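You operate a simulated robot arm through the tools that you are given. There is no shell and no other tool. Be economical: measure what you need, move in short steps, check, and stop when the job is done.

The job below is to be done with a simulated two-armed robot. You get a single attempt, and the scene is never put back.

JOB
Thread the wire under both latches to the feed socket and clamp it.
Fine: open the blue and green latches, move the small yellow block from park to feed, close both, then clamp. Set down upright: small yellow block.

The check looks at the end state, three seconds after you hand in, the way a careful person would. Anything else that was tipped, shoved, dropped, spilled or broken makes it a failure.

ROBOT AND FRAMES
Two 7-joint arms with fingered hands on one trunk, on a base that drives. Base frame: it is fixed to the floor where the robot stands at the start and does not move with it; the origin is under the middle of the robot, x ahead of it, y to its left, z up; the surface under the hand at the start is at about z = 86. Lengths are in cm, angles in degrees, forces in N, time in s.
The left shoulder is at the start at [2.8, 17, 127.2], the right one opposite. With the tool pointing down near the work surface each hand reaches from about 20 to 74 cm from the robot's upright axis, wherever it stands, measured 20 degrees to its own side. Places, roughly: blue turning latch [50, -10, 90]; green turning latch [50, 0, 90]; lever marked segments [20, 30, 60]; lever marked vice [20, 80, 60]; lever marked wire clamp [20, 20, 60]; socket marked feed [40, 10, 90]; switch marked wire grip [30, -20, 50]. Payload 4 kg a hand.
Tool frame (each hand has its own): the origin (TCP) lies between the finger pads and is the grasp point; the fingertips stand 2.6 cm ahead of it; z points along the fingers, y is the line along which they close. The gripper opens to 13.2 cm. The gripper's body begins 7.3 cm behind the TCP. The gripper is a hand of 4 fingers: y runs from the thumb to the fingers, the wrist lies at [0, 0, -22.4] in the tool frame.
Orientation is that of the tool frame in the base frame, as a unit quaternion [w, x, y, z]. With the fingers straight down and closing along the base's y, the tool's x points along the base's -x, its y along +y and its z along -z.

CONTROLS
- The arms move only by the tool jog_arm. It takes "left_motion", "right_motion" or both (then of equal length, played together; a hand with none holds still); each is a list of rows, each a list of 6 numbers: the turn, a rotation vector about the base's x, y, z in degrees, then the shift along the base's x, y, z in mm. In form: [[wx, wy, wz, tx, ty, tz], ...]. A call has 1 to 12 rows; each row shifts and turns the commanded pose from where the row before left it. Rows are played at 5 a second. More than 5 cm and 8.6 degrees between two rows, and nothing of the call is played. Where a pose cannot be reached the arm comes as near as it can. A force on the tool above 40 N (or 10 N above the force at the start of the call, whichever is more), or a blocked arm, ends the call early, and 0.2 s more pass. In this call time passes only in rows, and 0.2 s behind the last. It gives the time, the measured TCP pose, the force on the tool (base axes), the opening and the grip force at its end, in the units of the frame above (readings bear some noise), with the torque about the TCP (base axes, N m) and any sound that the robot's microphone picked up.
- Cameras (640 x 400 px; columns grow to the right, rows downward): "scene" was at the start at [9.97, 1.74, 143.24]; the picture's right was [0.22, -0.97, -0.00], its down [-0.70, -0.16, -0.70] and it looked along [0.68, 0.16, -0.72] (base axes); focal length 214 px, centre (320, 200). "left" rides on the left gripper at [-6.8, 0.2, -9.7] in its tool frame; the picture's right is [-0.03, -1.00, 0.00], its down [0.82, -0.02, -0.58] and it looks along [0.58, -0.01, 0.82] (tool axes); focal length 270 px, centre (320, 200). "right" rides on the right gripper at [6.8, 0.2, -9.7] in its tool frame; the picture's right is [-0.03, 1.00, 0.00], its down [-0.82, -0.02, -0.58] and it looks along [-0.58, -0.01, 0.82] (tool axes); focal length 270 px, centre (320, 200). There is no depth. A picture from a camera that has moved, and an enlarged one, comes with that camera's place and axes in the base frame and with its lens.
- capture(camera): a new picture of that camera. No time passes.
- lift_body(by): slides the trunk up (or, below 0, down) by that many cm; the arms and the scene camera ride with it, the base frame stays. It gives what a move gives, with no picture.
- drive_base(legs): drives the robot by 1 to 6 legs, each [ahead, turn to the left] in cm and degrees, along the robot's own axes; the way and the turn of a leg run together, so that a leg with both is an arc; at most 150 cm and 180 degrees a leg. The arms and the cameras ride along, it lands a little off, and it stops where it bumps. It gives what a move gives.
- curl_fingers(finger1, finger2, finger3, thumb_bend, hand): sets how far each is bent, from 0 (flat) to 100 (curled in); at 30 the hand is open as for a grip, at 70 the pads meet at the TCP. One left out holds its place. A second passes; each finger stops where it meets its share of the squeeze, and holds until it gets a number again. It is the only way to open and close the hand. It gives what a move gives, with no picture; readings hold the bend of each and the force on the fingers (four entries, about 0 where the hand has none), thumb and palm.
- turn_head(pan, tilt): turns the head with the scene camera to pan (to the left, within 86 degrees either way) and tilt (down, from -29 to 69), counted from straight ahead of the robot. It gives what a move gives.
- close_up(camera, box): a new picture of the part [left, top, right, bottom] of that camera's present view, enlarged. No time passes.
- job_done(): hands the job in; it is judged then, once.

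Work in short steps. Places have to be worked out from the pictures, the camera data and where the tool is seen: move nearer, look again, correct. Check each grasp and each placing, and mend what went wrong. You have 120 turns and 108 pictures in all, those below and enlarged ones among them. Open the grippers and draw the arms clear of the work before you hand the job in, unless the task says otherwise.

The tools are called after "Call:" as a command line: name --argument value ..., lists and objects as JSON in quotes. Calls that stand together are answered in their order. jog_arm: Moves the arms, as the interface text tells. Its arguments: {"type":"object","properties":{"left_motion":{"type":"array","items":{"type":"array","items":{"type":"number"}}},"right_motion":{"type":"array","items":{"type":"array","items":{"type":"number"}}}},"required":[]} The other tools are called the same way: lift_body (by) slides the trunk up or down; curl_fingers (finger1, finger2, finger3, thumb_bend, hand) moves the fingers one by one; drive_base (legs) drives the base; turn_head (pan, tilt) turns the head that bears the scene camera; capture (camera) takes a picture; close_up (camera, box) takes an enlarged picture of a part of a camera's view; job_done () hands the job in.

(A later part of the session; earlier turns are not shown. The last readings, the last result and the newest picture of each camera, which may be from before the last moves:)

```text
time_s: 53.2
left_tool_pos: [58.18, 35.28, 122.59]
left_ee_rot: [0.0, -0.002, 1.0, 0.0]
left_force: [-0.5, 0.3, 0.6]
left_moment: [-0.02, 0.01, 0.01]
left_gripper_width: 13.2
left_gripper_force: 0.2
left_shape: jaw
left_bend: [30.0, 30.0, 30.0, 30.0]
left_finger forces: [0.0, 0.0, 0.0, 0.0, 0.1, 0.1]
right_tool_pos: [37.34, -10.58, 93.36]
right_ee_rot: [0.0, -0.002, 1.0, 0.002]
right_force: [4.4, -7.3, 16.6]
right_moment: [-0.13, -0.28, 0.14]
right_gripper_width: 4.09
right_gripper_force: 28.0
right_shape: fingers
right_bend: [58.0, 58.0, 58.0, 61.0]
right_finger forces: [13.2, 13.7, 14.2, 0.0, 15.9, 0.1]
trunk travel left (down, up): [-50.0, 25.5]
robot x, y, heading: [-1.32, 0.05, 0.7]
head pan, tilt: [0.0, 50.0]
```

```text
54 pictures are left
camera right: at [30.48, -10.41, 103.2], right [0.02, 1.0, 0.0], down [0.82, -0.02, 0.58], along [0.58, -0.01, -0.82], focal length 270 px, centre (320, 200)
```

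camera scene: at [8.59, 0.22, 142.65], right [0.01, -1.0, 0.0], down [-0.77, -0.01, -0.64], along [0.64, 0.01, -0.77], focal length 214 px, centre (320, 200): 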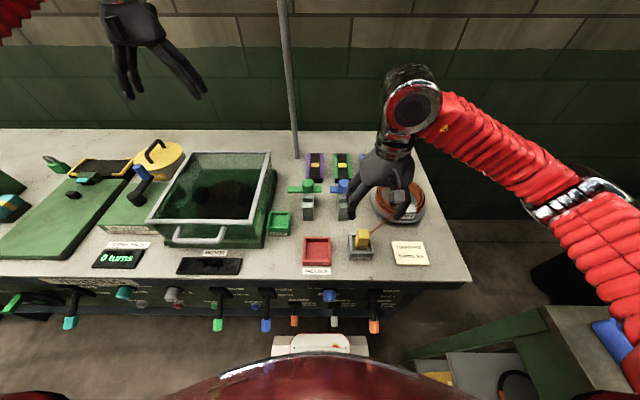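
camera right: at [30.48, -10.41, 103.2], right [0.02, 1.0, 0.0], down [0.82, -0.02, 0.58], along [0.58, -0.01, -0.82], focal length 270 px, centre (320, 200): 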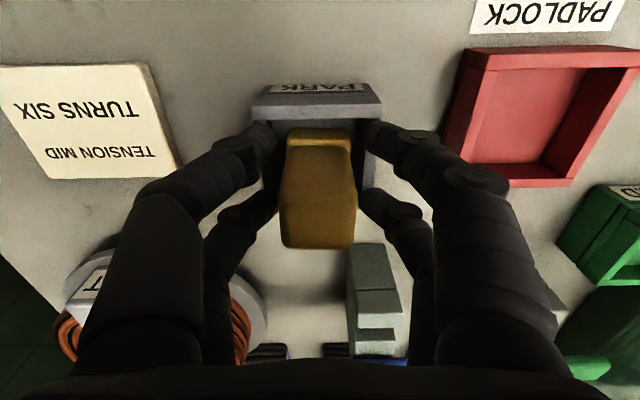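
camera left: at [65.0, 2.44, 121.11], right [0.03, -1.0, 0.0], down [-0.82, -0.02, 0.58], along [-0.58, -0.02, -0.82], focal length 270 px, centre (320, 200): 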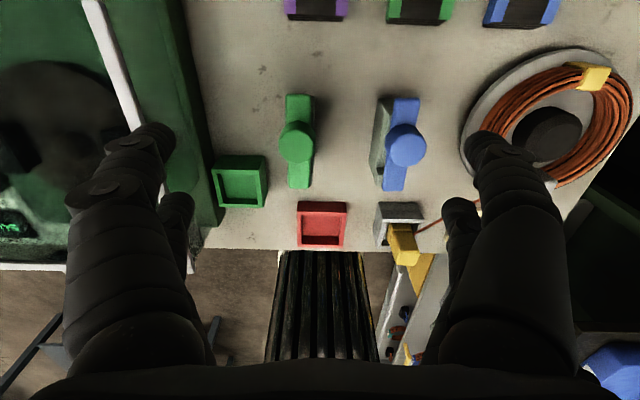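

The upward force of 17 N and the 4.1 cm width suggest the fingertips are on the park rim. I open, raise 1.3 cm and re-grip only the block.

Call:
curl_fingers --hand "right" --finger1 48 --finger2 48 --finger3 48 --thumb_bend 48

Call:
jog_arm --right_motion '[[0, 0, 0, 2, 0, 13]]'

Call:
curl_fingers --hand "right" --finger1 70 --finger2 70 --finger3 70 --thumb_bend 70

Call:
capture --camera "right"

```text
time_s: 54.2
left_tool_pos: [57.97, 35.42, 122.62]
left_ee_rot: [0.0, -0.002, 1.0, 0.0]
left_force: [-0.1, -0.2, -0.6]
left_moment: [0.05, 0.0, 0.01]
left_gripper_width: 13.18
left_gripper_force: 0.1
left_shape: jaw
left_bend: [30.0, 30.0, 30.0, 30.0]
left_finger forces: [0.0, 0.1, 0.0, 0.1, 0.1, 0.0]
right_tool_pos: [37.21, -10.37, 93.42]
right_ee_rot: [-0.003, -0.002, 1.0, 0.0]
right_force: [1.5, 2.7, 11.6]
right_moment: [-0.35, -0.3, 0.11]
right_gripper_width: 7.23
right_gripper_force: 5.9
right_shape: fingers
right_bend: [48.0, 48.0, 62.0, 48.0]
right_finger forces: [0.0, 0.1, 12.1, 0.1, 0.0, 0.0]
trunk travel left (down, up): [-50.0, 25.5]
robot x, y, heading: [-1.36, 0.09, 0.7]
head pan, tilt: [0.0, 50.0]
```

```text
time_s: 54.6
left_tool_pos: [58.23, 35.43, 122.64]
left_ee_rot: [-0.001, -0.002, 1.0, 0.0]
left_force: [0.3, -0.1, 0.2]
left_moment: [0.02, 0.0, -0.03]
left_gripper_width: 13.19
left_gripper_force: 0.0
left_shape: jaw
left_bend: [30.0, 30.0, 30.0, 30.0]
left_finger forces: [0.0, 0.1, 0.0, 0.0, 0.0, 0.1]
right_tool_pos: [37.34, -10.46, 94.6]
right_ee_rot: [-0.004, -0.002, 1.0, 0.0]
right_force: [0.2, -0.4, -0.4]
right_moment: [0.0, 0.02, 0.01]
right_gripper_width: 7.19
right_gripper_force: 0.1
right_shape: fingers
right_bend: [48.0, 48.0, 48.0, 48.0]
right_finger forces: [0.1, 0.0, 0.0, 0.0, 0.0, 0.0]
trunk travel left (down, up): [-50.0, 25.5]
robot x, y, heading: [-1.76, 0.12, 0.7]
head pan, tilt: [0.0, 50.0]
```

```text
time_s: 55.6
left_tool_pos: [58.18, 35.36, 122.64]
left_ee_rot: [0.0, -0.002, 1.0, 0.0]
left_force: [-0.2, -0.5, 0.5]
left_moment: [-0.02, 0.0, 0.01]
left_gripper_width: 13.2
left_gripper_force: 0.1
left_shape: jaw
left_bend: [30.0, 30.0, 30.0, 30.0]
left_finger forces: [0.0, 0.0, 0.1, 0.1, 0.0, 0.0]
right_tool_pos: [37.42, -10.36, 94.6]
right_ee_rot: [-0.003, -0.001, 1.0, 0.001]
right_force: [-1.3, -0.3, -0.7]
right_moment: [0.02, 0.03, -0.01]
right_gripper_width: 0.84
right_gripper_force: 4.8
right_shape: fingers
right_bend: [68.0, 67.0, 68.0, 69.0]
right_finger forces: [1.8, 2.8, 1.4, 0.0, 3.5, 0.0]
trunk travel left (down, up): [-50.0, 25.5]
robot x, y, heading: [-1.05, 0.16, 0.3]
head pan, tilt: [0.0, 50.0]
```

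```text
53 pictures are left
camera right: at [30.6, -10.34, 104.42], right [0.02, 1.0, 0.0], down [0.82, -0.02, 0.57], along [0.57, -0.01, -0.82], focal length 270 px, centre (320, 200)
```

right: 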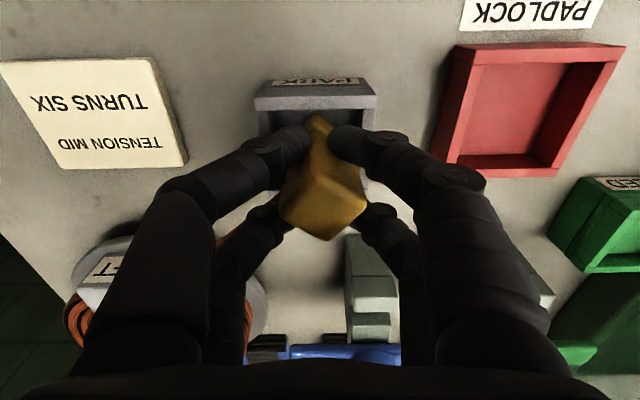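

The fingers caught the block off-centre and twisted it about its vertical axis. I open and look again.

Call:
curl_fingers --hand "right" --finger1 48 --finger2 48 --finger3 48 --thumb_bend 48

Call:
jog_arm --right_motion '[[0, 0, 0, 0, 0, 20]]'

Call:
close_up --camera "right" --box '[200, 50, 440, 230]'

Call:
close_up --camera "scene" --box '[320, 200, 420, 270]'

```text
time_s: 56.6
left_tool_pos: [58.21, 35.4, 122.53]
left_ee_rot: [0.0, -0.002, 1.0, 0.0]
left_force: [0.1, 0.4, 0.1]
left_moment: [0.01, -0.01, -0.02]
left_gripper_width: 13.21
left_gripper_force: 0.0
left_shape: jaw
left_bend: [30.0, 30.0, 30.0, 30.0]
left_finger forces: [0.0, 0.1, 0.0, 0.1, 0.1, 0.0]
right_tool_pos: [37.48, -10.47, 94.65]
right_ee_rot: [-0.003, -0.001, 1.0, 0.001]
right_force: [1.0, 0.3, 0.6]
right_moment: [-0.03, 0.01, 0.0]
right_gripper_width: 7.21
right_gripper_force: 0.1
right_shape: fingers
right_bend: [48.0, 48.0, 48.0, 48.0]
right_finger forces: [0.0, 0.0, 0.0, 0.0, 0.0, 0.0]
trunk travel left (down, up): [-50.0, 25.5]
robot x, y, heading: [-1.54, 0.36, 0.5]
head pan, tilt: [0.0, 50.0]
```

```text
time_s: 57.0
left_tool_pos: [58.2, 35.46, 122.66]
left_ee_rot: [-0.001, -0.002, 1.0, 0.001]
left_force: [0.0, -0.7, 0.4]
left_moment: [0.01, 0.0, 0.0]
left_gripper_width: 13.17
left_gripper_force: 0.0
left_shape: jaw
left_bend: [30.0, 30.0, 30.0, 30.0]
left_finger forces: [0.0, 0.0, 0.0, 0.0, 0.1, 0.0]
right_tool_pos: [37.47, -10.35, 96.64]
right_ee_rot: [-0.002, -0.002, 1.0, 0.001]
right_force: [-0.3, -0.5, 0.1]
right_moment: [0.02, 0.03, 0.02]
right_gripper_width: 7.2
right_gripper_force: 0.1
right_shape: fingers
right_bend: [48.0, 48.0, 48.0, 48.0]
right_finger forces: [0.0, 0.0, 0.0, 0.1, 0.0, 0.0]
trunk travel left (down, up): [-50.0, 25.5]
robot x, y, heading: [-1.04, -0.03, 0.4]
head pan, tilt: [0.0, 50.0]
```

```text
2.22 times, centred on (320, 140) of right
camera zoom: at [30.61, -10.31, 106.39], right [0.02, 1.0, 0.0], down [0.82, -0.02, 0.57], along [0.57, -0.01, -0.82], focal length 601 px, centre (320, 333)
```

zoom: 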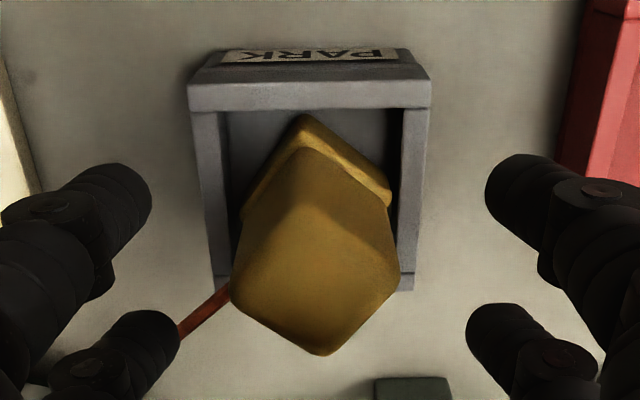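

```text
5.71 times, centred on (370, 235) of scene
camera zoom: at [8.59, 0.23, 142.65], right [0.01, -1.0, 0.0], down [-0.77, -0.01, -0.64], along [0.64, 0.01, -0.77], focal length 1226 px, centre (34, 0)
```

zoom: 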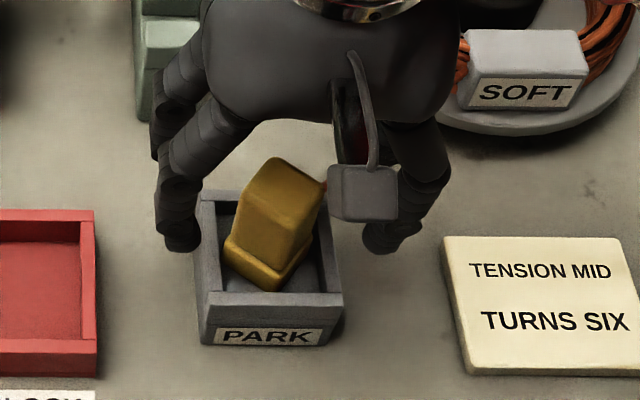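

The block is still upright in park but yawed about 45°, with its wire face now toward the coil (+x, -y). I raise a bit and yaw the hand -45° so the fingers close on the two non-wire faces.

Call:
jog_arm --right_motion '[[0, 0, 0, 3, 0, 30], [0, 0, -8, 0, 0, 0], [0, 0, -8, 0, 0, 0], [0, 0, -8, 0, 0, 0], [0, 0, -8, 0, 0, 0], [0, 0, -8, 0, 0, 0], [0, 0, -4, 0, 0, 0]]'

Call:
capture --camera "right"

```text
time_s: 58.6
left_tool_pos: [58.02, 35.36, 122.72]
left_ee_rot: [0.002, -0.001, 1.0, 0.001]
left_force: [0.2, -0.2, -0.2]
left_moment: [0.01, -0.03, -0.02]
left_gripper_width: 13.17
left_gripper_force: 0.0
left_shape: jaw
left_bend: [30.0, 30.0, 30.0, 30.0]
left_finger forces: [0.1, 0.0, 0.0, 0.1, 0.1, 0.1]
right_tool_pos: [47.46, -16.26, 89.75]
right_ee_rot: [-0.001, 0.374, 0.928, 0.002]
right_force: [-14.9, 2.7, 6.2]
right_moment: [-0.13, 0.19, -0.8]
right_gripper_width: 7.22
right_gripper_force: 8.1
right_shape: fingers
right_bend: [48.0, 49.0, 44.0, 48.0]
right_finger forces: [0.0, 3.7, 12.8, 0.0, 0.1, 0.1]
right hand out of reach, approached as far as the arm can: row 2, 3, 4, 5, 6, 7
trunk travel left (down, up): [-50.0, 25.5]
robot x, y, heading: [-1.12, 0.24, 0.4]
head pan, tilt: [0.0, 50.0]
```

```text
50 pictures are left
camera right: at [42.67, -11.49, 99.49], right [0.71, 0.7, 0.0], down [0.58, -0.58, 0.57], along [0.4, -0.41, -0.82], focal length 270 px, centre (320, 200)
```

right: 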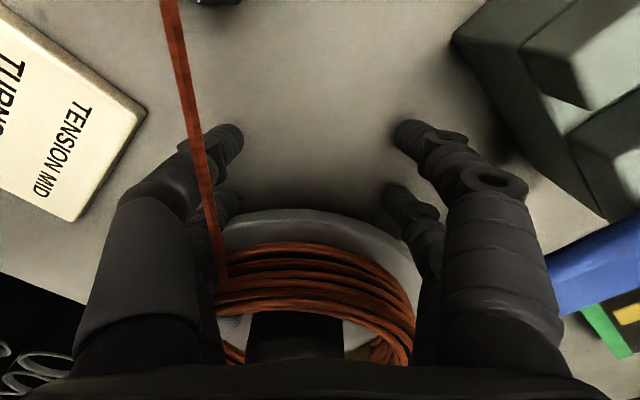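

The arm could not reach that pose and drifted toward the coil. I lift straight up immediately, easing away from it.

Call:
jog_arm --right_motion '[[0, 0, 0, -5, 0, 10], [0, 0, 0, 0, 0, 30], [0, 0, 0, 0, 0, 45], [0, 0, 0, 0, 0, 45]]'

Call:
capture --camera "scene"

Call:
close_up --camera "scene" --box '[270, 150, 450, 270]'

```text
time_s: 59.2
left_tool_pos: [58.0, 35.38, 122.7]
left_ee_rot: [0.002, -0.002, 1.0, -0.001]
left_force: [0.5, -0.3, 0.1]
left_moment: [0.01, 0.04, 0.0]
left_gripper_width: 13.19
left_gripper_force: 0.0
left_shape: jaw
left_bend: [30.0, 30.0, 30.0, 30.0]
left_finger forces: [0.0, 0.0, 0.0, 0.0, 0.0, 0.0]
right_tool_pos: [47.64, -16.53, 90.02]
right_ee_rot: [-0.013, 0.371, 0.929, -0.002]
right_force: [-18.0, 2.0, -1.9]
right_moment: [0.24, 0.33, -1.3]
right_gripper_width: 7.21
right_gripper_force: 10.8
right_shape: fingers
right_bend: [48.0, 49.0, 38.0, 48.0]
right_finger forces: [0.0, 3.4, 18.6, 0.1, 0.1, 0.0]
right hand out of reach, approached as far as the arm can: row 1, 2
trunk travel left (down, up): [-50.0, 25.5]
robot x, y, heading: [-0.82, 0.48, 0.4]
head pan, tilt: [0.0, 50.0]
stopped in row 2 (right hand): the force on the tool passed its limit at 45 N (the readings are from after the stop); the commanded pose is now the measured one
```

```text
49 pictures are left
camera scene: at [8.4, 0.21, 142.66], right [0.01, -1.0, 0.0], down [-0.77, -0.01, -0.64], along [0.64, 0.01, -0.77], focal length 214 px, centre (320, 200)
```

scene: 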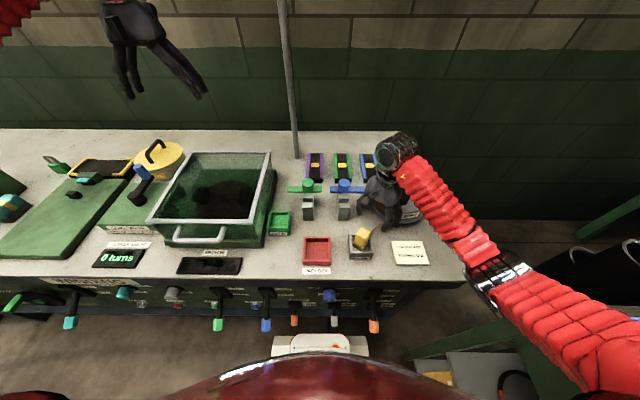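

```text
3.33 times, centred on (360, 210) of scene
camera zoom: at [8.4, 0.21, 142.66], right [0.01, -1.0, 0.0], down [-0.77, -0.01, -0.64], along [0.64, 0.01, -0.77], focal length 715 px, centre (187, 167)
```

zoom: 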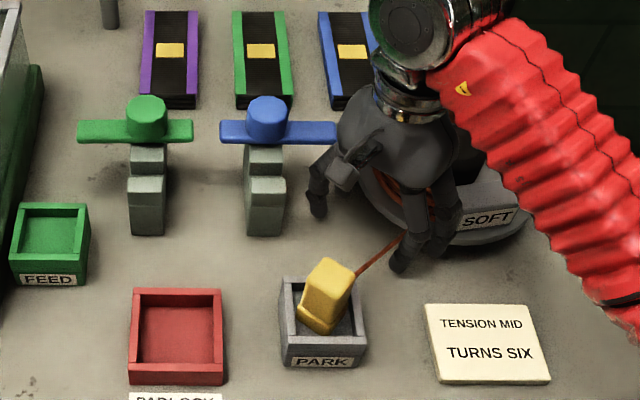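

The coil and its tag still look in place. The commanded pose is now the measured one, so I go up in small steps with a little -x to relieve the contact.

Call:
jog_arm --right_motion '[[0, 0, 0, -6, 0, 2], [0, 0, 0, -3, 0, 8], [0, 0, 0, 0, 0, 15], [0, 0, 0, 0, 0, 30], [0, 0, 0, 0, 0, 45]]'

Call:
capture --camera "right"

```text
time_s: 60.0
left_tool_pos: [58.08, 35.33, 122.74]
left_ee_rot: [0.001, -0.001, 1.0, 0.0]
left_force: [-0.7, 0.2, -0.2]
left_moment: [-0.03, 0.02, -0.01]
left_gripper_width: 13.18
left_gripper_force: 0.0
left_shape: jaw
left_bend: [30.0, 30.0, 30.0, 30.0]
left_finger forces: [0.0, 0.0, 0.0, 0.0, 0.0, 0.1]
right_tool_pos: [47.84, -16.47, 90.12]
right_ee_rot: [-0.02, 0.369, 0.929, -0.004]
right_force: [-20.8, 2.8, 0.0]
right_moment: [0.13, 0.41, -1.48]
right_gripper_width: 7.22
right_gripper_force: 11.4
right_shape: fingers
right_bend: [48.0, 49.0, 36.0, 48.0]
right_finger forces: [0.0, 2.8, 20.9, 0.0, 0.0, 0.0]
right hand out of reach, approached as far as the arm can: row 1, 2, 3, 4
trunk travel left (down, up): [-50.0, 25.5]
robot x, y, heading: [-1.11, 0.16, 0.8]
head pan, tilt: [0.0, 50.0]
stopped in row 4 (right hand): the force on the tool passed its limit at 48 N (the readings are from after the stop); the commanded pose is now the measured one
```

```text
47 pictures are left
camera right: at [43.4, -11.78, 100.19], right [0.7, 0.71, -0.02], down [0.6, -0.58, 0.55], along [0.38, -0.4, -0.84], focal length 270 px, centre (320, 200)
```

right: 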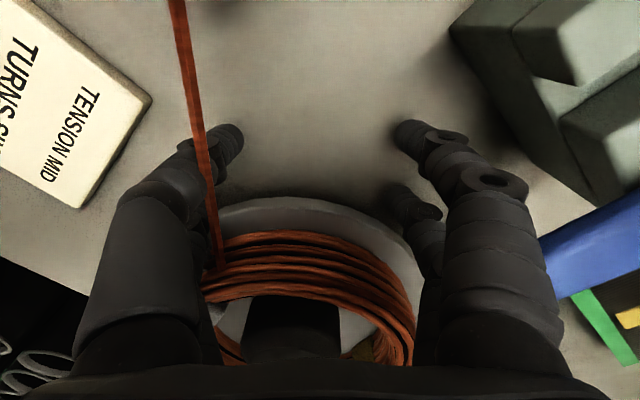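

The arm is at a wrist limit with this yaw. I open finger 3 (the one on the coil) to release the load before rotating back.

Call:
curl_fingers --hand "right" --finger3 20 --finger2 35

Call:
jog_arm --right_motion '[[0, 0, 4, -2, 0, 3]]'

```text
time_s: 61.0
left_tool_pos: [58.15, 35.23, 122.75]
left_ee_rot: [-0.001, -0.002, 1.0, 0.002]
left_force: [0.2, -0.3, 0.5]
left_moment: [0.03, 0.01, 0.0]
left_gripper_width: 13.19
left_gripper_force: 0.1
left_shape: jaw
left_bend: [30.0, 30.0, 30.0, 30.0]
left_finger forces: [0.0, 0.1, 0.1, 0.0, 0.0, 0.1]
right_tool_pos: [48.29, -16.71, 90.24]
right_ee_rot: [-0.016, 0.371, 0.929, -0.001]
right_force: [-1.7, -14.5, 2.3]
right_moment: [0.54, -0.17, -0.73]
right_gripper_width: 7.23
right_gripper_force: 7.9
right_shape: fingers
right_bend: [48.0, 36.0, 20.0, 48.0]
right_finger forces: [0.1, 14.9, 0.1, 0.0, 0.1, 0.1]
trunk travel left (down, up): [-50.0, 25.5]
robot x, y, heading: [-1.42, -0.11, 0.5]
head pan, tilt: [0.0, 50.0]
```

```text
time_s: 61.4
left_tool_pos: [58.31, 35.14, 122.74]
left_ee_rot: [0.0, -0.001, 1.0, 0.001]
left_force: [0.3, -0.1, -0.5]
left_moment: [0.0, 0.01, 0.02]
left_gripper_width: 13.17
left_gripper_force: 0.0
left_shape: jaw
left_bend: [30.0, 30.0, 30.0, 30.0]
left_finger forces: [0.0, 0.0, 0.0, 0.0, 0.0, 0.0]
right_tool_pos: [48.0, -16.86, 90.44]
right_ee_rot: [-0.018, 0.338, 0.941, -0.003]
right_force: [-2.2, -18.9, -2.2]
right_moment: [0.44, 0.04, -0.84]
right_gripper_width: 7.25
right_gripper_force: 9.1
right_shape: fingers
right_bend: [48.0, 36.0, 20.0, 48.0]
right_finger forces: [0.0, 18.7, 0.1, 0.0, 0.0, 0.0]
trunk travel left (down, up): [-50.0, 25.5]
robot x, y, heading: [-1.09, -0.17, 0.6]
head pan, tilt: [0.0, 50.0]
```

Finger 2 now touches the blue latch block, so I pull it in, then rotate back while rising.

Call:
curl_fingers --hand "right" --finger2 48

Call:
jog_arm --right_motion '[[0, 0, 4, 0, 0, 8], [0, 0, 4, 0, 0, 12], [0, 0, 4, 0, 0, 15], [0, 0, 4, 0, 0, 20]]'

Call:
capture --camera "right"

```text
time_s: 62.4
left_tool_pos: [58.11, 35.22, 122.74]
left_ee_rot: [0.0, -0.002, 1.0, 0.001]
left_force: [-0.1, -0.9, -0.3]
left_moment: [0.01, -0.01, -0.01]
left_gripper_width: 13.2
left_gripper_force: 0.0
left_shape: jaw
left_bend: [30.0, 30.0, 30.0, 30.0]
left_finger forces: [0.0, 0.0, 0.0, 0.0, 0.0, 0.1]
right_tool_pos: [48.13, -16.68, 90.66]
right_ee_rot: [-0.017, 0.337, 0.941, -0.002]
right_force: [-0.7, -6.5, 2.2]
right_moment: [0.31, -0.18, -0.28]
right_gripper_width: 7.25
right_gripper_force: 3.9
right_shape: fingers
right_bend: [48.0, 48.0, 20.0, 48.0]
right_finger forces: [0.0, 7.1, 0.0, 0.0, 0.0, 0.0]
trunk travel left (down, up): [-50.0, 25.5]
robot x, y, heading: [-1.3, 0.41, 0.3]
head pan, tilt: [0.0, 50.0]
```

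```text
time_s: 63.4
left_tool_pos: [58.05, 35.35, 122.64]
left_ee_rot: [0.0, -0.002, 1.0, 0.001]
left_force: [-0.6, -0.5, 0.4]
left_moment: [-0.02, -0.02, -0.01]
left_gripper_width: 13.17
left_gripper_force: 0.1
left_shape: jaw
left_bend: [30.0, 30.0, 30.0, 30.0]
left_finger forces: [0.0, 0.1, 0.1, 0.0, 0.0, 0.1]
right_tool_pos: [48.01, -16.4, 96.22]
right_ee_rot: [-0.016, 0.2, 0.98, -0.004]
right_force: [0.0, -2.2, 1.9]
right_moment: [0.03, -0.06, -0.06]
right_gripper_width: 7.26
right_gripper_force: 1.1
right_shape: fingers
right_bend: [48.0, 51.0, 20.0, 48.0]
right_finger forces: [0.0, 3.0, 0.0, 0.0, 0.1, 0.0]
trunk travel left (down, up): [-50.0, 25.5]
robot x, y, heading: [-1.47, 0.31, 0.7]
head pan, tilt: [0.0, 50.0]
```

```text
46 pictures are left
camera right: at [42.13, -13.61, 106.28], right [0.42, 0.91, -0.01], down [0.76, -0.34, 0.55], along [0.5, -0.24, -0.83], focal length 270 px, centre (320, 200)
```

right: 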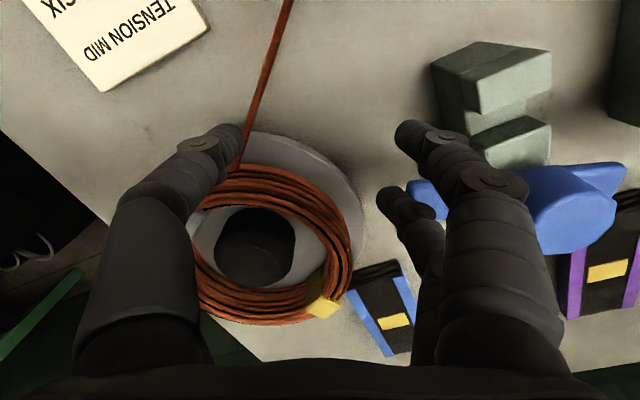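

Free of the coil, only finger 2 brushes the blue bar. I rise further, complete the rotation back to zero yaw, and then check everything.

Call:
jog_arm --right_motion '[[0, 0, 0, 0, -5, 30], [0, 0, 0, 0, 0, 40], [0, 0, 6, 0, 0, 40], [0, 0, 8, -20, 10, 20], [0, 0, 8, -20, 10, 0], [0, 1.8, 1, 0, 10, 0]]'

Call:
curl_fingers --hand "right" --finger1 48 --finger2 48 --finger3 48 --thumb_bend 48

Call:
capture --camera "right"

Call:
close_up --camera "scene" --box '[270, 150, 450, 270]'

```text
time_s: 64.8
left_tool_pos: [58.16, 35.41, 122.62]
left_ee_rot: [0.0, -0.002, 1.0, 0.0]
left_force: [1.2, -0.8, -0.9]
left_moment: [0.01, 0.0, 0.0]
left_gripper_width: 13.2
left_gripper_force: 0.0
left_shape: jaw
left_bend: [30.0, 30.0, 30.0, 30.0]
left_finger forces: [0.1, 0.0, 0.1, 0.0, 0.0, 0.0]
right_tool_pos: [44.09, -13.84, 109.16]
right_ee_rot: [-0.031, 0.003, 0.999, -0.008]
right_force: [0.2, 1.0, -0.7]
right_moment: [0.0, -0.03, -0.02]
right_gripper_width: 7.26
right_gripper_force: 0.0
right_shape: fingers
right_bend: [48.0, 48.0, 20.0, 48.0]
right_finger forces: [0.1, 0.0, 0.0, 0.1, 0.0, 0.1]
trunk travel left (down, up): [-50.0, 25.5]
robot x, y, heading: [-1.47, 0.12, 0.5]
head pan, tilt: [0.0, 50.0]
```

```text
time_s: 65.8
left_tool_pos: [58.23, 35.24, 122.77]
left_ee_rot: [0.0, -0.002, 1.0, -0.001]
left_force: [0.2, 0.2, 0.5]
left_moment: [0.02, -0.02, -0.01]
left_gripper_width: 13.18
left_gripper_force: 0.0
left_shape: jaw
left_bend: [30.0, 30.0, 30.0, 30.0]
left_finger forces: [0.1, 0.1, 0.0, 0.1, 0.0, 0.0]
right_tool_pos: [44.1, -13.97, 109.19]
right_ee_rot: [-0.032, 0.003, 0.999, -0.008]
right_force: [-0.5, 0.1, 0.6]
right_moment: [-0.03, 0.03, 0.02]
right_gripper_width: 7.21
right_gripper_force: 0.0
right_shape: fingers
right_bend: [48.0, 48.0, 48.0, 48.0]
right_finger forces: [0.0, 0.0, 0.1, 0.0, 0.0, 0.1]
trunk travel left (down, up): [-50.0, 25.5]
robot x, y, heading: [-1.3, 0.05, 0.7]
head pan, tilt: [0.0, 50.0]
```

```text
45 pictures are left
camera right: at [37.87, -13.67, 119.26], right [0.03, 1.0, -0.02], down [0.85, -0.02, 0.53], along [0.53, -0.03, -0.85], focal length 270 px, centre (320, 200)
```

right: 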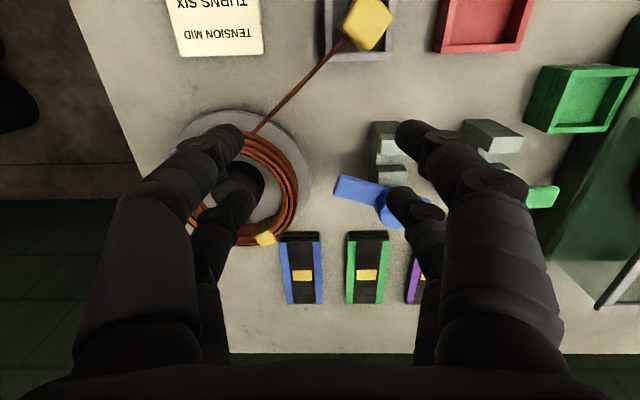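

```text
3.33 times, centred on (360, 210) of scene
camera zoom: at [8.59, 0.2, 142.64], right [0.01, -1.0, 0.0], down [-0.77, -0.01, -0.64], along [0.64, 0.01, -0.77], focal length 715 px, centre (187, 167)
```

zoom: 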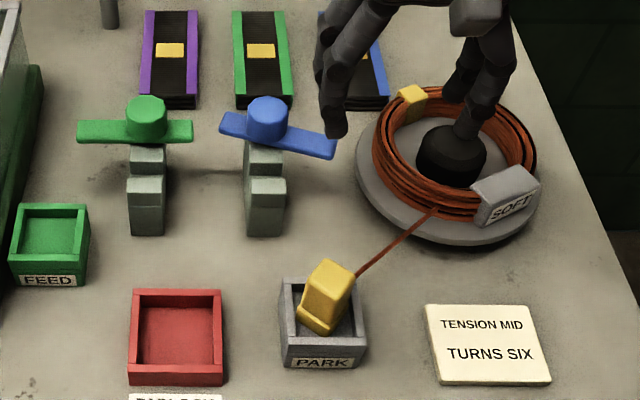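

The coil spool was only spun on its spindle (the tag rotated), nothing displaced; the blue latch swung back about 15°. The arm is cramped here, so I back the base 10 cm for better reach and fix the tool tilt.

Call:
drive_base --legs '[[-10, 0]]'

Call:
curl_fingers --hand "right" --finger1 70 --finger2 70 --finger3 70 --thumb_bend 70

Call:
jog_arm --right_motion '[[0.9, -3.7, 0.3, 20, 0, 0], [0, 0, 0, 40, 10, 0], [0, 0, 0, 40, 14, 0], [0, 0, 0, 24, 0, -30], [0, 0, 0, 0, 0, -30]]'

Call:
capture --camera "right"

```text
time_s: 67.0
left_tool_pos: [47.93, 35.26, 122.76]
left_ee_rot: [0.0, -0.002, 1.0, 0.0]
left_force: [0.2, 0.0, -0.3]
left_moment: [-0.02, -0.02, 0.03]
left_gripper_width: 13.17
left_gripper_force: 0.0
left_shape: jaw
left_bend: [30.0, 30.0, 30.0, 30.0]
left_finger forces: [0.0, 0.1, 0.0, 0.0, 0.0, 0.0]
right_tool_pos: [33.94, -14.14, 109.11]
right_ee_rot: [-0.031, 0.004, 0.999, -0.008]
right_force: [-0.1, -0.2, 0.7]
right_moment: [-0.01, -0.04, 0.02]
right_gripper_width: 7.25
right_gripper_force: 0.0
right_shape: fingers
right_bend: [48.0, 48.0, 48.0, 48.0]
right_finger forces: [0.1, 0.0, 0.1, 0.1, 0.0, 0.0]
trunk travel left (down, up): [-50.0, 25.5]
robot x, y, heading: [-11.39, 0.18, 0.5]
head pan, tilt: [0.0, 50.0]
```

```text
time_s: 68.0
left_tool_pos: [48.07, 35.22, 122.78]
left_ee_rot: [0.0, -0.002, 1.0, 0.0]
left_force: [0.4, 0.3, 0.0]
left_moment: [0.0, -0.04, 0.0]
left_gripper_width: 13.17
left_gripper_force: 0.0
left_shape: jaw
left_bend: [30.0, 30.0, 30.0, 30.0]
left_finger forces: [0.1, 0.0, 0.0, 0.1, 0.0, 0.0]
right_tool_pos: [34.1, -14.12, 109.25]
right_ee_rot: [-0.031, 0.003, 0.999, -0.009]
right_force: [0.4, -0.1, 0.6]
right_moment: [0.02, 0.02, 0.03]
right_gripper_width: 0.15
right_gripper_force: 0.0
right_shape: fingers
right_bend: [70.0, 70.0, 70.0, 70.0]
right_finger forces: [0.0, 0.1, 0.0, 0.0, 0.0, 0.1]
trunk travel left (down, up): [-50.0, 25.5]
robot x, y, heading: [-11.68, 0.36, 1.1]
head pan, tilt: [0.0, 50.0]
```

```text
time_s: 69.2
left_tool_pos: [48.05, 35.15, 122.74]
left_ee_rot: [0.0, -0.001, 1.0, 0.0]
left_force: [-0.1, 0.4, 0.5]
left_moment: [0.01, 0.02, 0.0]
left_gripper_width: 13.19
left_gripper_force: 0.1
left_shape: jaw
left_bend: [30.0, 30.0, 30.0, 30.0]
left_finger forces: [0.1, 0.0, 0.1, 0.0, 0.1, 0.0]
right_tool_pos: [46.4, -11.59, 103.31]
right_ee_rot: [0.002, 0.001, 1.0, 0.0]
right_force: [-0.7, -0.1, 0.9]
right_moment: [0.0, 0.0, -0.02]
right_gripper_width: 0.13
right_gripper_force: 0.1
right_shape: fingers
right_bend: [70.0, 70.0, 70.0, 70.0]
right_finger forces: [0.0, 0.0, 0.0, 0.0, 0.0, 0.1]
trunk travel left (down, up): [-50.0, 25.5]
robot x, y, heading: [-11.26, 0.1, 0.7]
head pan, tilt: [0.0, 50.0]
```

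```text
43 pictures are left
camera right: at [39.52, -11.53, 112.91], right [0.03, 1.0, 0.0], down [0.81, -0.02, 0.58], along [0.58, -0.02, -0.81], focal length 270 px, centre (320, 200)
```

right: 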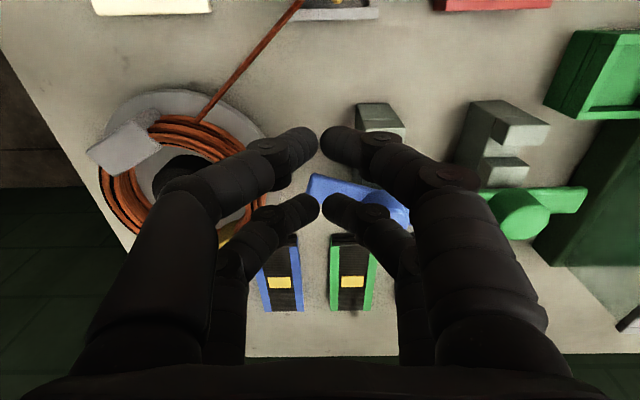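

The bar's long end is at about [51.8, -12.3]. I lower beside it and push toward +x until it meets the stop.

Call:
jog_arm --right_motion '[[0, 0, 0, 0, -3, -45], [0, 0, 0, 0, 0, -44], [0, 0, 0, 8, 0, 0], [0, 0, 0, 8, 0, 0], [0, 0, 0, 6, 0, 0], [0, 0, 0, 5, 0, 0], [0, 0, 0, 4, 0, 0]]'

Call:
capture --camera "right"

```text
time_s: 70.8
left_tool_pos: [48.13, 35.28, 122.8]
left_ee_rot: [0.0, -0.002, 1.0, 0.0]
left_force: [0.1, 0.2, -0.3]
left_moment: [0.03, 0.0, 0.06]
left_gripper_width: 13.2
left_gripper_force: 0.1
left_shape: jaw
left_bend: [30.0, 30.0, 30.0, 30.0]
left_finger forces: [0.0, 0.0, 0.0, 0.1, 0.0, 0.0]
right_tool_pos: [49.63, -11.95, 94.13]
right_ee_rot: [0.0, 0.0, 1.0, 0.0]
right_force: [-0.3, 0.5, -0.3]
right_moment: [0.03, 0.0, 0.01]
right_gripper_width: 0.13
right_gripper_force: 0.1
right_shape: fingers
right_bend: [70.0, 70.0, 70.0, 70.0]
right_finger forces: [0.0, 0.0, 0.1, 0.0, 0.0, 0.0]
trunk travel left (down, up): [-50.0, 25.5]
robot x, y, heading: [-11.4, -0.37, 0.6]
head pan, tilt: [0.0, 50.0]
```

```text
42 pictures are left
camera right: at [42.66, -11.81, 103.92], right [0.03, 1.0, 0.0], down [0.81, -0.02, 0.58], along [0.58, -0.02, -0.81], focal length 270 px, centre (320, 200)
```

right: 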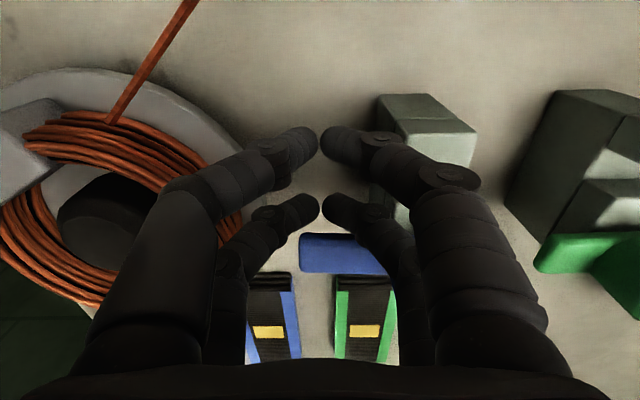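

The blue bar is back along y, fully open. I lift, move over the park block, open, and test the -45° yaw in small steps at a safe height.

Call:
jog_arm --right_motion '[[0, 0, 0, -8, 0, 0], [0, 0, 0, -10, 0, 45], [0, 0, 0, 0, 0, 45], [0, 0, 0, -45, 7, 10], [0, 0, 0, -45, 8, 0], [0, 0, -8, -10, 0, 0], [0, 0, -8, 0, 0, 0], [0, 0, -8, 0, 0, 0]]'

Call:
curl_fingers --hand "right" --finger1 48 --finger2 48 --finger3 48 --thumb_bend 48

```text
time_s: 72.5
left_tool_pos: [48.13, 35.2, 122.66]
left_ee_rot: [-0.001, -0.001, 1.0, 0.0]
left_force: [0.4, 1.3, 0.1]
left_moment: [0.04, 0.01, -0.06]
left_gripper_width: 13.16
left_gripper_force: 0.1
left_shape: jaw
left_bend: [30.0, 30.0, 30.0, 30.0]
left_finger forces: [0.0, 0.0, 0.0, 0.0, 0.0, 0.1]
right_tool_pos: [40.2, -11.54, 103.16]
right_ee_rot: [0.001, 0.207, 0.978, 0.0]
right_force: [-0.4, -0.8, -0.2]
right_moment: [0.01, -0.01, 0.0]
right_gripper_width: 0.1
right_gripper_force: 0.0
right_shape: fingers
right_bend: [70.0, 70.0, 70.0, 70.0]
right_finger forces: [0.0, 0.1, 0.0, 0.0, 0.0, 0.1]
right hand out of reach, approached as far as the arm can: row 8
trunk travel left (down, up): [-50.0, 25.5]
robot x, y, heading: [-11.07, 0.08, 0.6]
head pan, tilt: [0.0, 50.0]
```

```text
time_s: 73.5
left_tool_pos: [48.23, 35.23, 122.68]
left_ee_rot: [0.0, -0.002, 1.0, -0.001]
left_force: [0.2, 0.6, -0.7]
left_moment: [-0.01, 0.02, 0.01]
left_gripper_width: 13.19
left_gripper_force: 0.2
left_shape: jaw
left_bend: [30.0, 30.0, 30.0, 30.0]
left_finger forces: [0.0, 0.0, 0.0, 0.0, 0.0, 0.0]
right_tool_pos: [40.08, -11.43, 103.15]
right_ee_rot: [0.001, 0.207, 0.978, 0.0]
right_force: [-1.5, 0.2, 0.1]
right_moment: [-0.03, -0.02, 0.0]
right_gripper_width: 7.24
right_gripper_force: 0.0
right_shape: fingers
right_bend: [48.0, 48.0, 48.0, 48.0]
right_finger forces: [0.0, 0.0, 0.0, 0.0, 0.0, 0.1]
trunk travel left (down, up): [-50.0, 25.5]
robot x, y, heading: [-11.2, 0.03, 0.6]
head pan, tilt: [0.0, 50.0]
```

Yaw -45° is beyond the wrist limit, but +45° should fit, with the wire passing through the gap between the two fingers on that face. I rotate to +45° above the block.

Call:
jog_arm --right_motion '[[0, 0, 8, 0, 0, 0], [0, 0, 8, 0, 0, 0], [0, 0, 8, 0, 0, 0], [0, 0, 8, 0, 0, 0], [0, 0, 8, 0, 0, 0], [0, 0, 8, 0, 0, 0], [0, 0, 8, 0, 0, 0], [0, 0, 8, 0, 0, 0], [0, 0, 5, 0, 0, 0]]'

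Call:
capture --camera "right"

```text
time_s: 75.5
left_tool_pos: [48.09, 35.29, 122.8]
left_ee_rot: [0.0, -0.003, 1.0, 0.001]
left_force: [-1.0, -0.2, -0.3]
left_moment: [0.01, 0.0, 0.0]
left_gripper_width: 13.21
left_gripper_force: 0.0
left_shape: jaw
left_bend: [30.0, 30.0, 30.0, 30.0]
left_finger forces: [0.0, 0.0, 0.0, 0.1, 0.1, 0.0]
right_tool_pos: [40.18, -11.39, 103.03]
right_ee_rot: [0.001, -0.384, 0.923, 0.0]
right_force: [-0.7, -0.5, 0.1]
right_moment: [0.0, 0.03, -0.01]
right_gripper_width: 7.22
right_gripper_force: 0.1
right_shape: fingers
right_bend: [48.0, 48.0, 48.0, 48.0]
right_finger forces: [0.0, 0.0, 0.0, 0.0, 0.0, 0.0]
trunk travel left (down, up): [-50.0, 25.5]
robot x, y, heading: [-11.52, 0.28, 0.6]
head pan, tilt: [0.0, 50.0]
```

```text
41 pictures are left
camera right: at [35.15, -16.2, 112.83], right [-0.69, 0.72, 0.0], down [0.59, 0.56, 0.58], along [0.42, 0.4, -0.81], focal length 270 px, centre (320, 200)
```

right: 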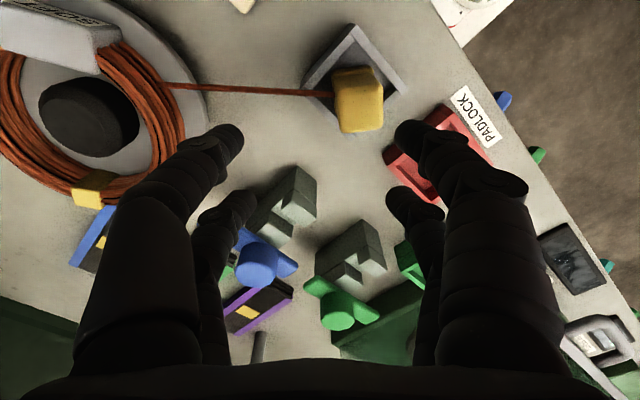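

In this orientation the block is aligned with the hand and the wire meets the middle of its left face. I move over it at about [37.4, -10.5] and lower partway.

Call:
jog_arm --right_motion '[[0, 0, 0, -28, 9, 0], [0, 0, 0, 0, 0, -40]]'

Call:
capture --camera "right"

```text
time_s: 76.2
left_tool_pos: [48.19, 35.2, 122.77]
left_ee_rot: [-0.001, -0.001, 1.0, 0.0]
left_force: [-0.1, -0.2, -0.5]
left_moment: [0.03, 0.0, -0.01]
left_gripper_width: 13.19
left_gripper_force: 0.0
left_shape: jaw
left_bend: [30.0, 30.0, 30.0, 30.0]
left_finger forces: [0.0, 0.0, 0.0, 0.0, 0.0, 0.0]
right_tool_pos: [37.42, -10.52, 99.15]
right_ee_rot: [0.001, -0.382, 0.924, 0.002]
right_force: [0.9, -0.3, 0.2]
right_moment: [-0.02, 0.03, 0.02]
right_gripper_width: 7.24
right_gripper_force: 0.0
right_shape: fingers
right_bend: [48.0, 48.0, 48.0, 48.0]
right_finger forces: [0.0, 0.1, 0.0, 0.0, 0.0, 0.1]
trunk travel left (down, up): [-50.0, 25.5]
robot x, y, heading: [-10.98, 0.01, 0.7]
head pan, tilt: [0.0, 50.0]
```

```text
40 pictures are left
camera right: at [32.37, -15.38, 108.94], right [-0.69, 0.73, 0.0], down [0.59, 0.56, 0.58], along [0.42, 0.4, -0.81], focal length 270 px, centre (320, 200)
```

right: 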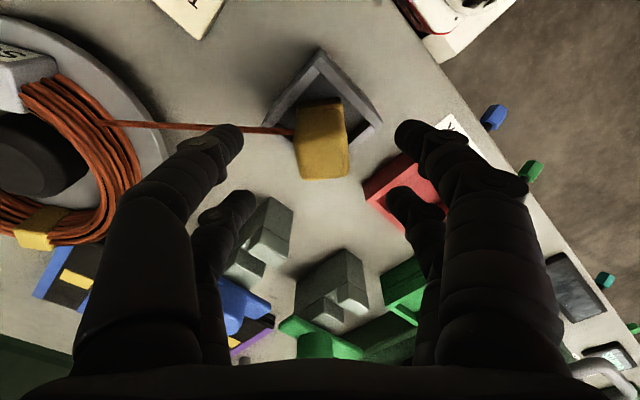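

Centre confirmed at [37.4, -10.5]; the wire runs through the gap between the left fingers. I lower to z ≈ 94.2 and close.

Call:
jog_arm --right_motion '[[0, 0, 0, 2, 2, -25], [0, 0, 0, 0, 0, -24]]'

Call:
curl_fingers --hand "right" --finger1 64 --finger2 64 --finger3 64 --thumb_bend 64

Call:
capture --camera "right"

```text
time_s: 76.8
left_tool_pos: [48.1, 35.22, 122.75]
left_ee_rot: [0.0, -0.001, 1.0, 0.0]
left_force: [-0.2, 0.4, 0.1]
left_moment: [-0.01, 0.01, -0.01]
left_gripper_width: 13.19
left_gripper_force: 0.1
left_shape: jaw
left_bend: [30.0, 30.0, 30.0, 30.0]
left_finger forces: [0.0, 0.1, 0.0, 0.0, 0.1, 0.0]
right_tool_pos: [37.52, -10.4, 94.24]
right_ee_rot: [0.001, -0.383, 0.924, 0.001]
right_force: [-0.2, 1.0, 0.2]
right_moment: [0.01, 0.0, -0.03]
right_gripper_width: 7.22
right_gripper_force: 0.0
right_shape: fingers
right_bend: [48.0, 48.0, 48.0, 48.0]
right_finger forces: [0.0, 0.1, 0.0, 0.0, 0.1, 0.1]
trunk travel left (down, up): [-50.0, 25.5]
robot x, y, heading: [-11.34, -0.25, 0.5]
head pan, tilt: [0.0, 50.0]
```

```text
time_s: 77.8
left_tool_pos: [48.12, 35.24, 122.77]
left_ee_rot: [0.0, -0.001, 1.0, 0.0]
left_force: [-0.7, 0.7, -1.4]
left_moment: [0.0, -0.02, 0.01]
left_gripper_width: 13.17
left_gripper_force: 0.0
left_shape: jaw
left_bend: [30.0, 30.0, 30.0, 30.0]
left_finger forces: [0.0, 0.1, 0.1, 0.0, 0.0, 0.0]
right_tool_pos: [37.49, -10.32, 94.32]
right_ee_rot: [0.001, -0.382, 0.924, 0.0]
right_force: [-0.4, 0.2, -0.7]
right_moment: [-0.02, 0.0, 0.02]
right_gripper_width: 2.07
right_gripper_force: 0.7
right_shape: fingers
right_bend: [63.0, 64.0, 64.0, 64.0]
right_finger forces: [0.3, 0.1, 0.2, 0.0, 0.0, 0.0]
trunk travel left (down, up): [-50.0, 25.5]
robot x, y, heading: [-11.33, 0.04, 0.7]
head pan, tilt: [0.0, 50.0]
```

```text
39 pictures are left
camera right: at [32.51, -15.14, 104.06], right [-0.69, 0.73, 0.0], down [0.59, 0.56, 0.58], along [0.42, 0.4, -0.81], focal length 270 px, centre (320, 200)
```

right: 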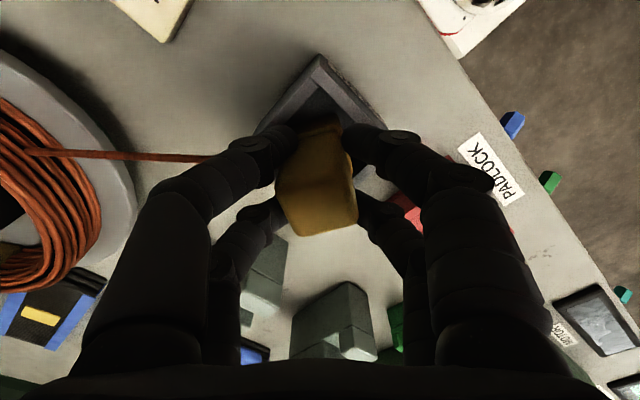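

Contact is just beginning with the block nearly square to the fingers. I finish closing in one go to firm up the grip.

Call:
curl_fingers --hand "right" --finger1 72 --finger2 72 --finger3 72 --thumb_bend 72

Call:
capture --camera "right"

```text
time_s: 78.8
left_tool_pos: [48.08, 35.28, 122.85]
left_ee_rot: [0.0, -0.002, 1.0, 0.0]
left_force: [0.3, -0.9, -0.3]
left_moment: [0.0, 0.0, -0.04]
left_gripper_width: 13.19
left_gripper_force: 0.0
left_shape: jaw
left_bend: [30.0, 30.0, 30.0, 30.0]
left_finger forces: [0.0, 0.0, 0.0, 0.0, 0.0, 0.0]
right_tool_pos: [37.5, -10.36, 94.19]
right_ee_rot: [0.002, -0.382, 0.924, 0.001]
right_force: [0.5, 0.1, -0.2]
right_moment: [-0.02, -0.03, -0.01]
right_gripper_width: 0.8
right_gripper_force: 8.5
right_shape: fingers
right_bend: [69.0, 70.0, 70.0, 69.0]
right_finger forces: [5.4, 3.2, 4.6, 0.0, 3.9, 0.1]
trunk travel left (down, up): [-50.0, 25.5]
robot x, y, heading: [-11.22, 0.33, 0.4]
head pan, tilt: [0.0, 50.0]
```

```text
38 pictures are left
camera right: at [32.52, -15.14, 104.06], right [-0.69, 0.73, 0.0], down [0.59, 0.56, 0.58], along [0.42, 0.4, -0.81], focal length 270 px, centre (320, 200)
```

right: 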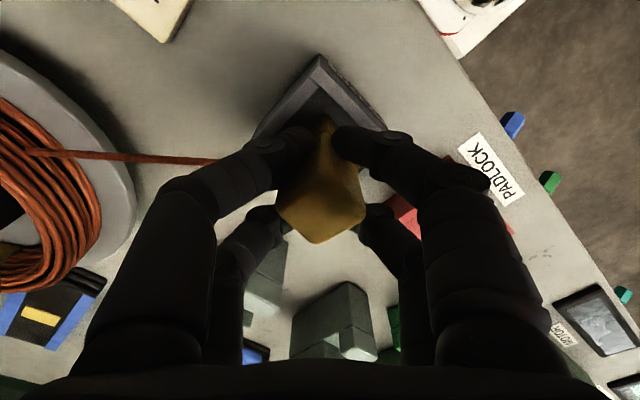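

The block settled as a diamond with each of the four fingers on one face, which is actually a stable centred cage grip. I squeeze a bit firmer and lift slightly.

Call:
curl_fingers --hand "right" --finger1 80 --finger2 80 --finger3 80 --thumb_bend 80

Call:
jog_arm --right_motion '[[0, 0, 0, 0, 0, 10], [0, 0, 0, 0, 0, 15]]'

Call:
capture --camera "right"

Call:
close_up --camera "scene" --box '[250, 110, 430, 230]'

```text
time_s: 79.8
left_tool_pos: [48.1, 35.14, 122.8]
left_ee_rot: [0.0, -0.002, 1.0, 0.0]
left_force: [-1.0, -0.7, 0.1]
left_moment: [-0.06, 0.03, 0.0]
left_gripper_width: 13.2
left_gripper_force: 0.2
left_shape: jaw
left_bend: [30.0, 30.0, 30.0, 30.0]
left_finger forces: [0.1, 0.1, 0.0, 0.1, 0.0, 0.0]
right_tool_pos: [37.47, -10.24, 94.31]
right_ee_rot: [0.002, -0.381, 0.925, 0.001]
right_force: [-0.1, -1.1, -0.3]
right_moment: [0.0, -0.02, -0.04]
right_gripper_width: 0.59
right_gripper_force: 17.7
right_shape: fingers
right_bend: [69.0, 71.0, 73.0, 73.0]
right_finger forces: [8.1, 10.0, 6.8, 0.0, 10.8, 0.1]
trunk travel left (down, up): [-50.0, 25.5]
robot x, y, heading: [-11.06, 0.25, 0.8]
head pan, tilt: [0.0, 50.0]
```

```text
time_s: 80.3
left_tool_pos: [48.08, 35.28, 122.64]
left_ee_rot: [0.0, -0.001, 1.0, 0.0]
left_force: [0.1, 0.0, 0.8]
left_moment: [0.01, 0.0, -0.01]
left_gripper_width: 13.21
left_gripper_force: 0.1
left_shape: jaw
left_bend: [30.0, 30.0, 30.0, 30.0]
left_finger forces: [0.1, 0.0, 0.0, 0.1, 0.0, 0.0]
right_tool_pos: [37.51, -10.38, 96.83]
right_ee_rot: [0.001, -0.381, 0.924, 0.001]
right_force: [0.3, -0.2, -0.6]
right_moment: [-0.01, 0.02, -0.01]
right_gripper_width: 0.61
right_gripper_force: 18.0
right_shape: fingers
right_bend: [69.0, 71.0, 73.0, 74.0]
right_finger forces: [8.1, 10.0, 6.8, 0.1, 10.9, 0.0]
trunk travel left (down, up): [-50.0, 25.5]
robot x, y, heading: [-11.6, -0.14, 0.5]
head pan, tilt: [0.0, 50.0]
```

```text
37 pictures are left
camera right: at [32.5, -15.15, 106.56], right [-0.69, 0.73, 0.0], down [0.59, 0.56, 0.58], along [0.42, 0.4, -0.81], focal length 270 px, centre (320, 200)
```

right: 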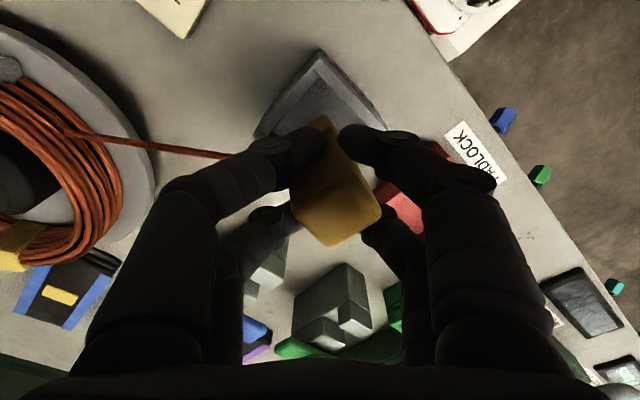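

```text
3.33 times, centred on (340, 170) of scene
camera zoom: at [-1.49, 0.12, 142.65], right [0.01, -1.0, 0.0], down [-0.77, -0.01, -0.64], along [0.64, 0.01, -0.77], focal length 715 px, centre (253, 300)
```

zoom: 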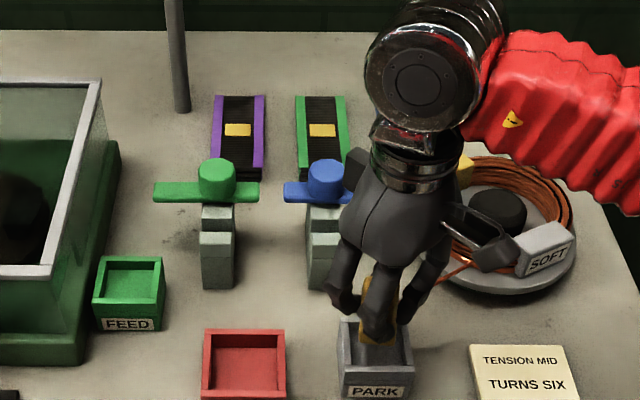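

The block is off the socket and held, and the coil is paying out. I lift to z ≈ 103 so the block clears the latch blocks, and carry it over the latch slots along x ≈ 50.

Call:
jog_arm --right_motion '[[0, 0, 0, 0, 0, 30], [0, 0, 0, 0, 0, 32], [0, 0, 0, 30, 10, 0], [0, 0, 0, 30, 10, 0], [0, 0, 0, 30, 15, 0], [0, 0, 0, 30, 20, 0], [0, 0, 0, 0, 30, 0]]'

Call:
capture --camera "right"

```text
time_s: 82.0
left_tool_pos: [48.13, 35.35, 122.67]
left_ee_rot: [0.0, -0.002, 1.0, 0.0]
left_force: [-0.4, 0.4, 0.1]
left_moment: [-0.01, -0.02, -0.01]
left_gripper_width: 13.2
left_gripper_force: 0.0
left_shape: jaw
left_bend: [30.0, 30.0, 30.0, 30.0]
left_finger forces: [0.0, 0.0, 0.0, 0.0, 0.0, 0.0]
right_tool_pos: [49.52, -1.84, 103.03]
right_ee_rot: [0.002, -0.382, 0.924, 0.001]
right_force: [-0.5, 0.1, -1.3]
right_moment: [-0.01, -0.03, 0.03]
right_gripper_width: 0.58
right_gripper_force: 18.6
right_shape: fingers
right_bend: [69.0, 71.0, 73.0, 74.0]
right_finger forces: [8.2, 10.5, 6.9, 0.1, 11.3, 0.0]
trunk travel left (down, up): [-50.0, 25.5]
robot x, y, heading: [-11.32, 0.22, 0.8]
head pan, tilt: [0.0, 50.0]
```

```text
35 pictures are left
camera right: at [44.52, -6.64, 112.78], right [-0.69, 0.73, 0.0], down [0.59, 0.56, 0.58], along [0.42, 0.4, -0.81], focal length 270 px, centre (320, 200)
```

right: 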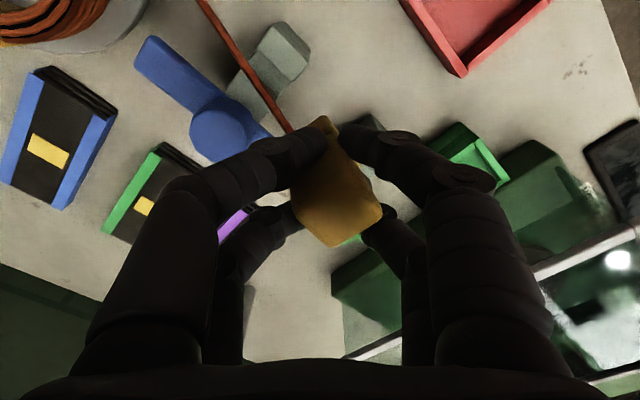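

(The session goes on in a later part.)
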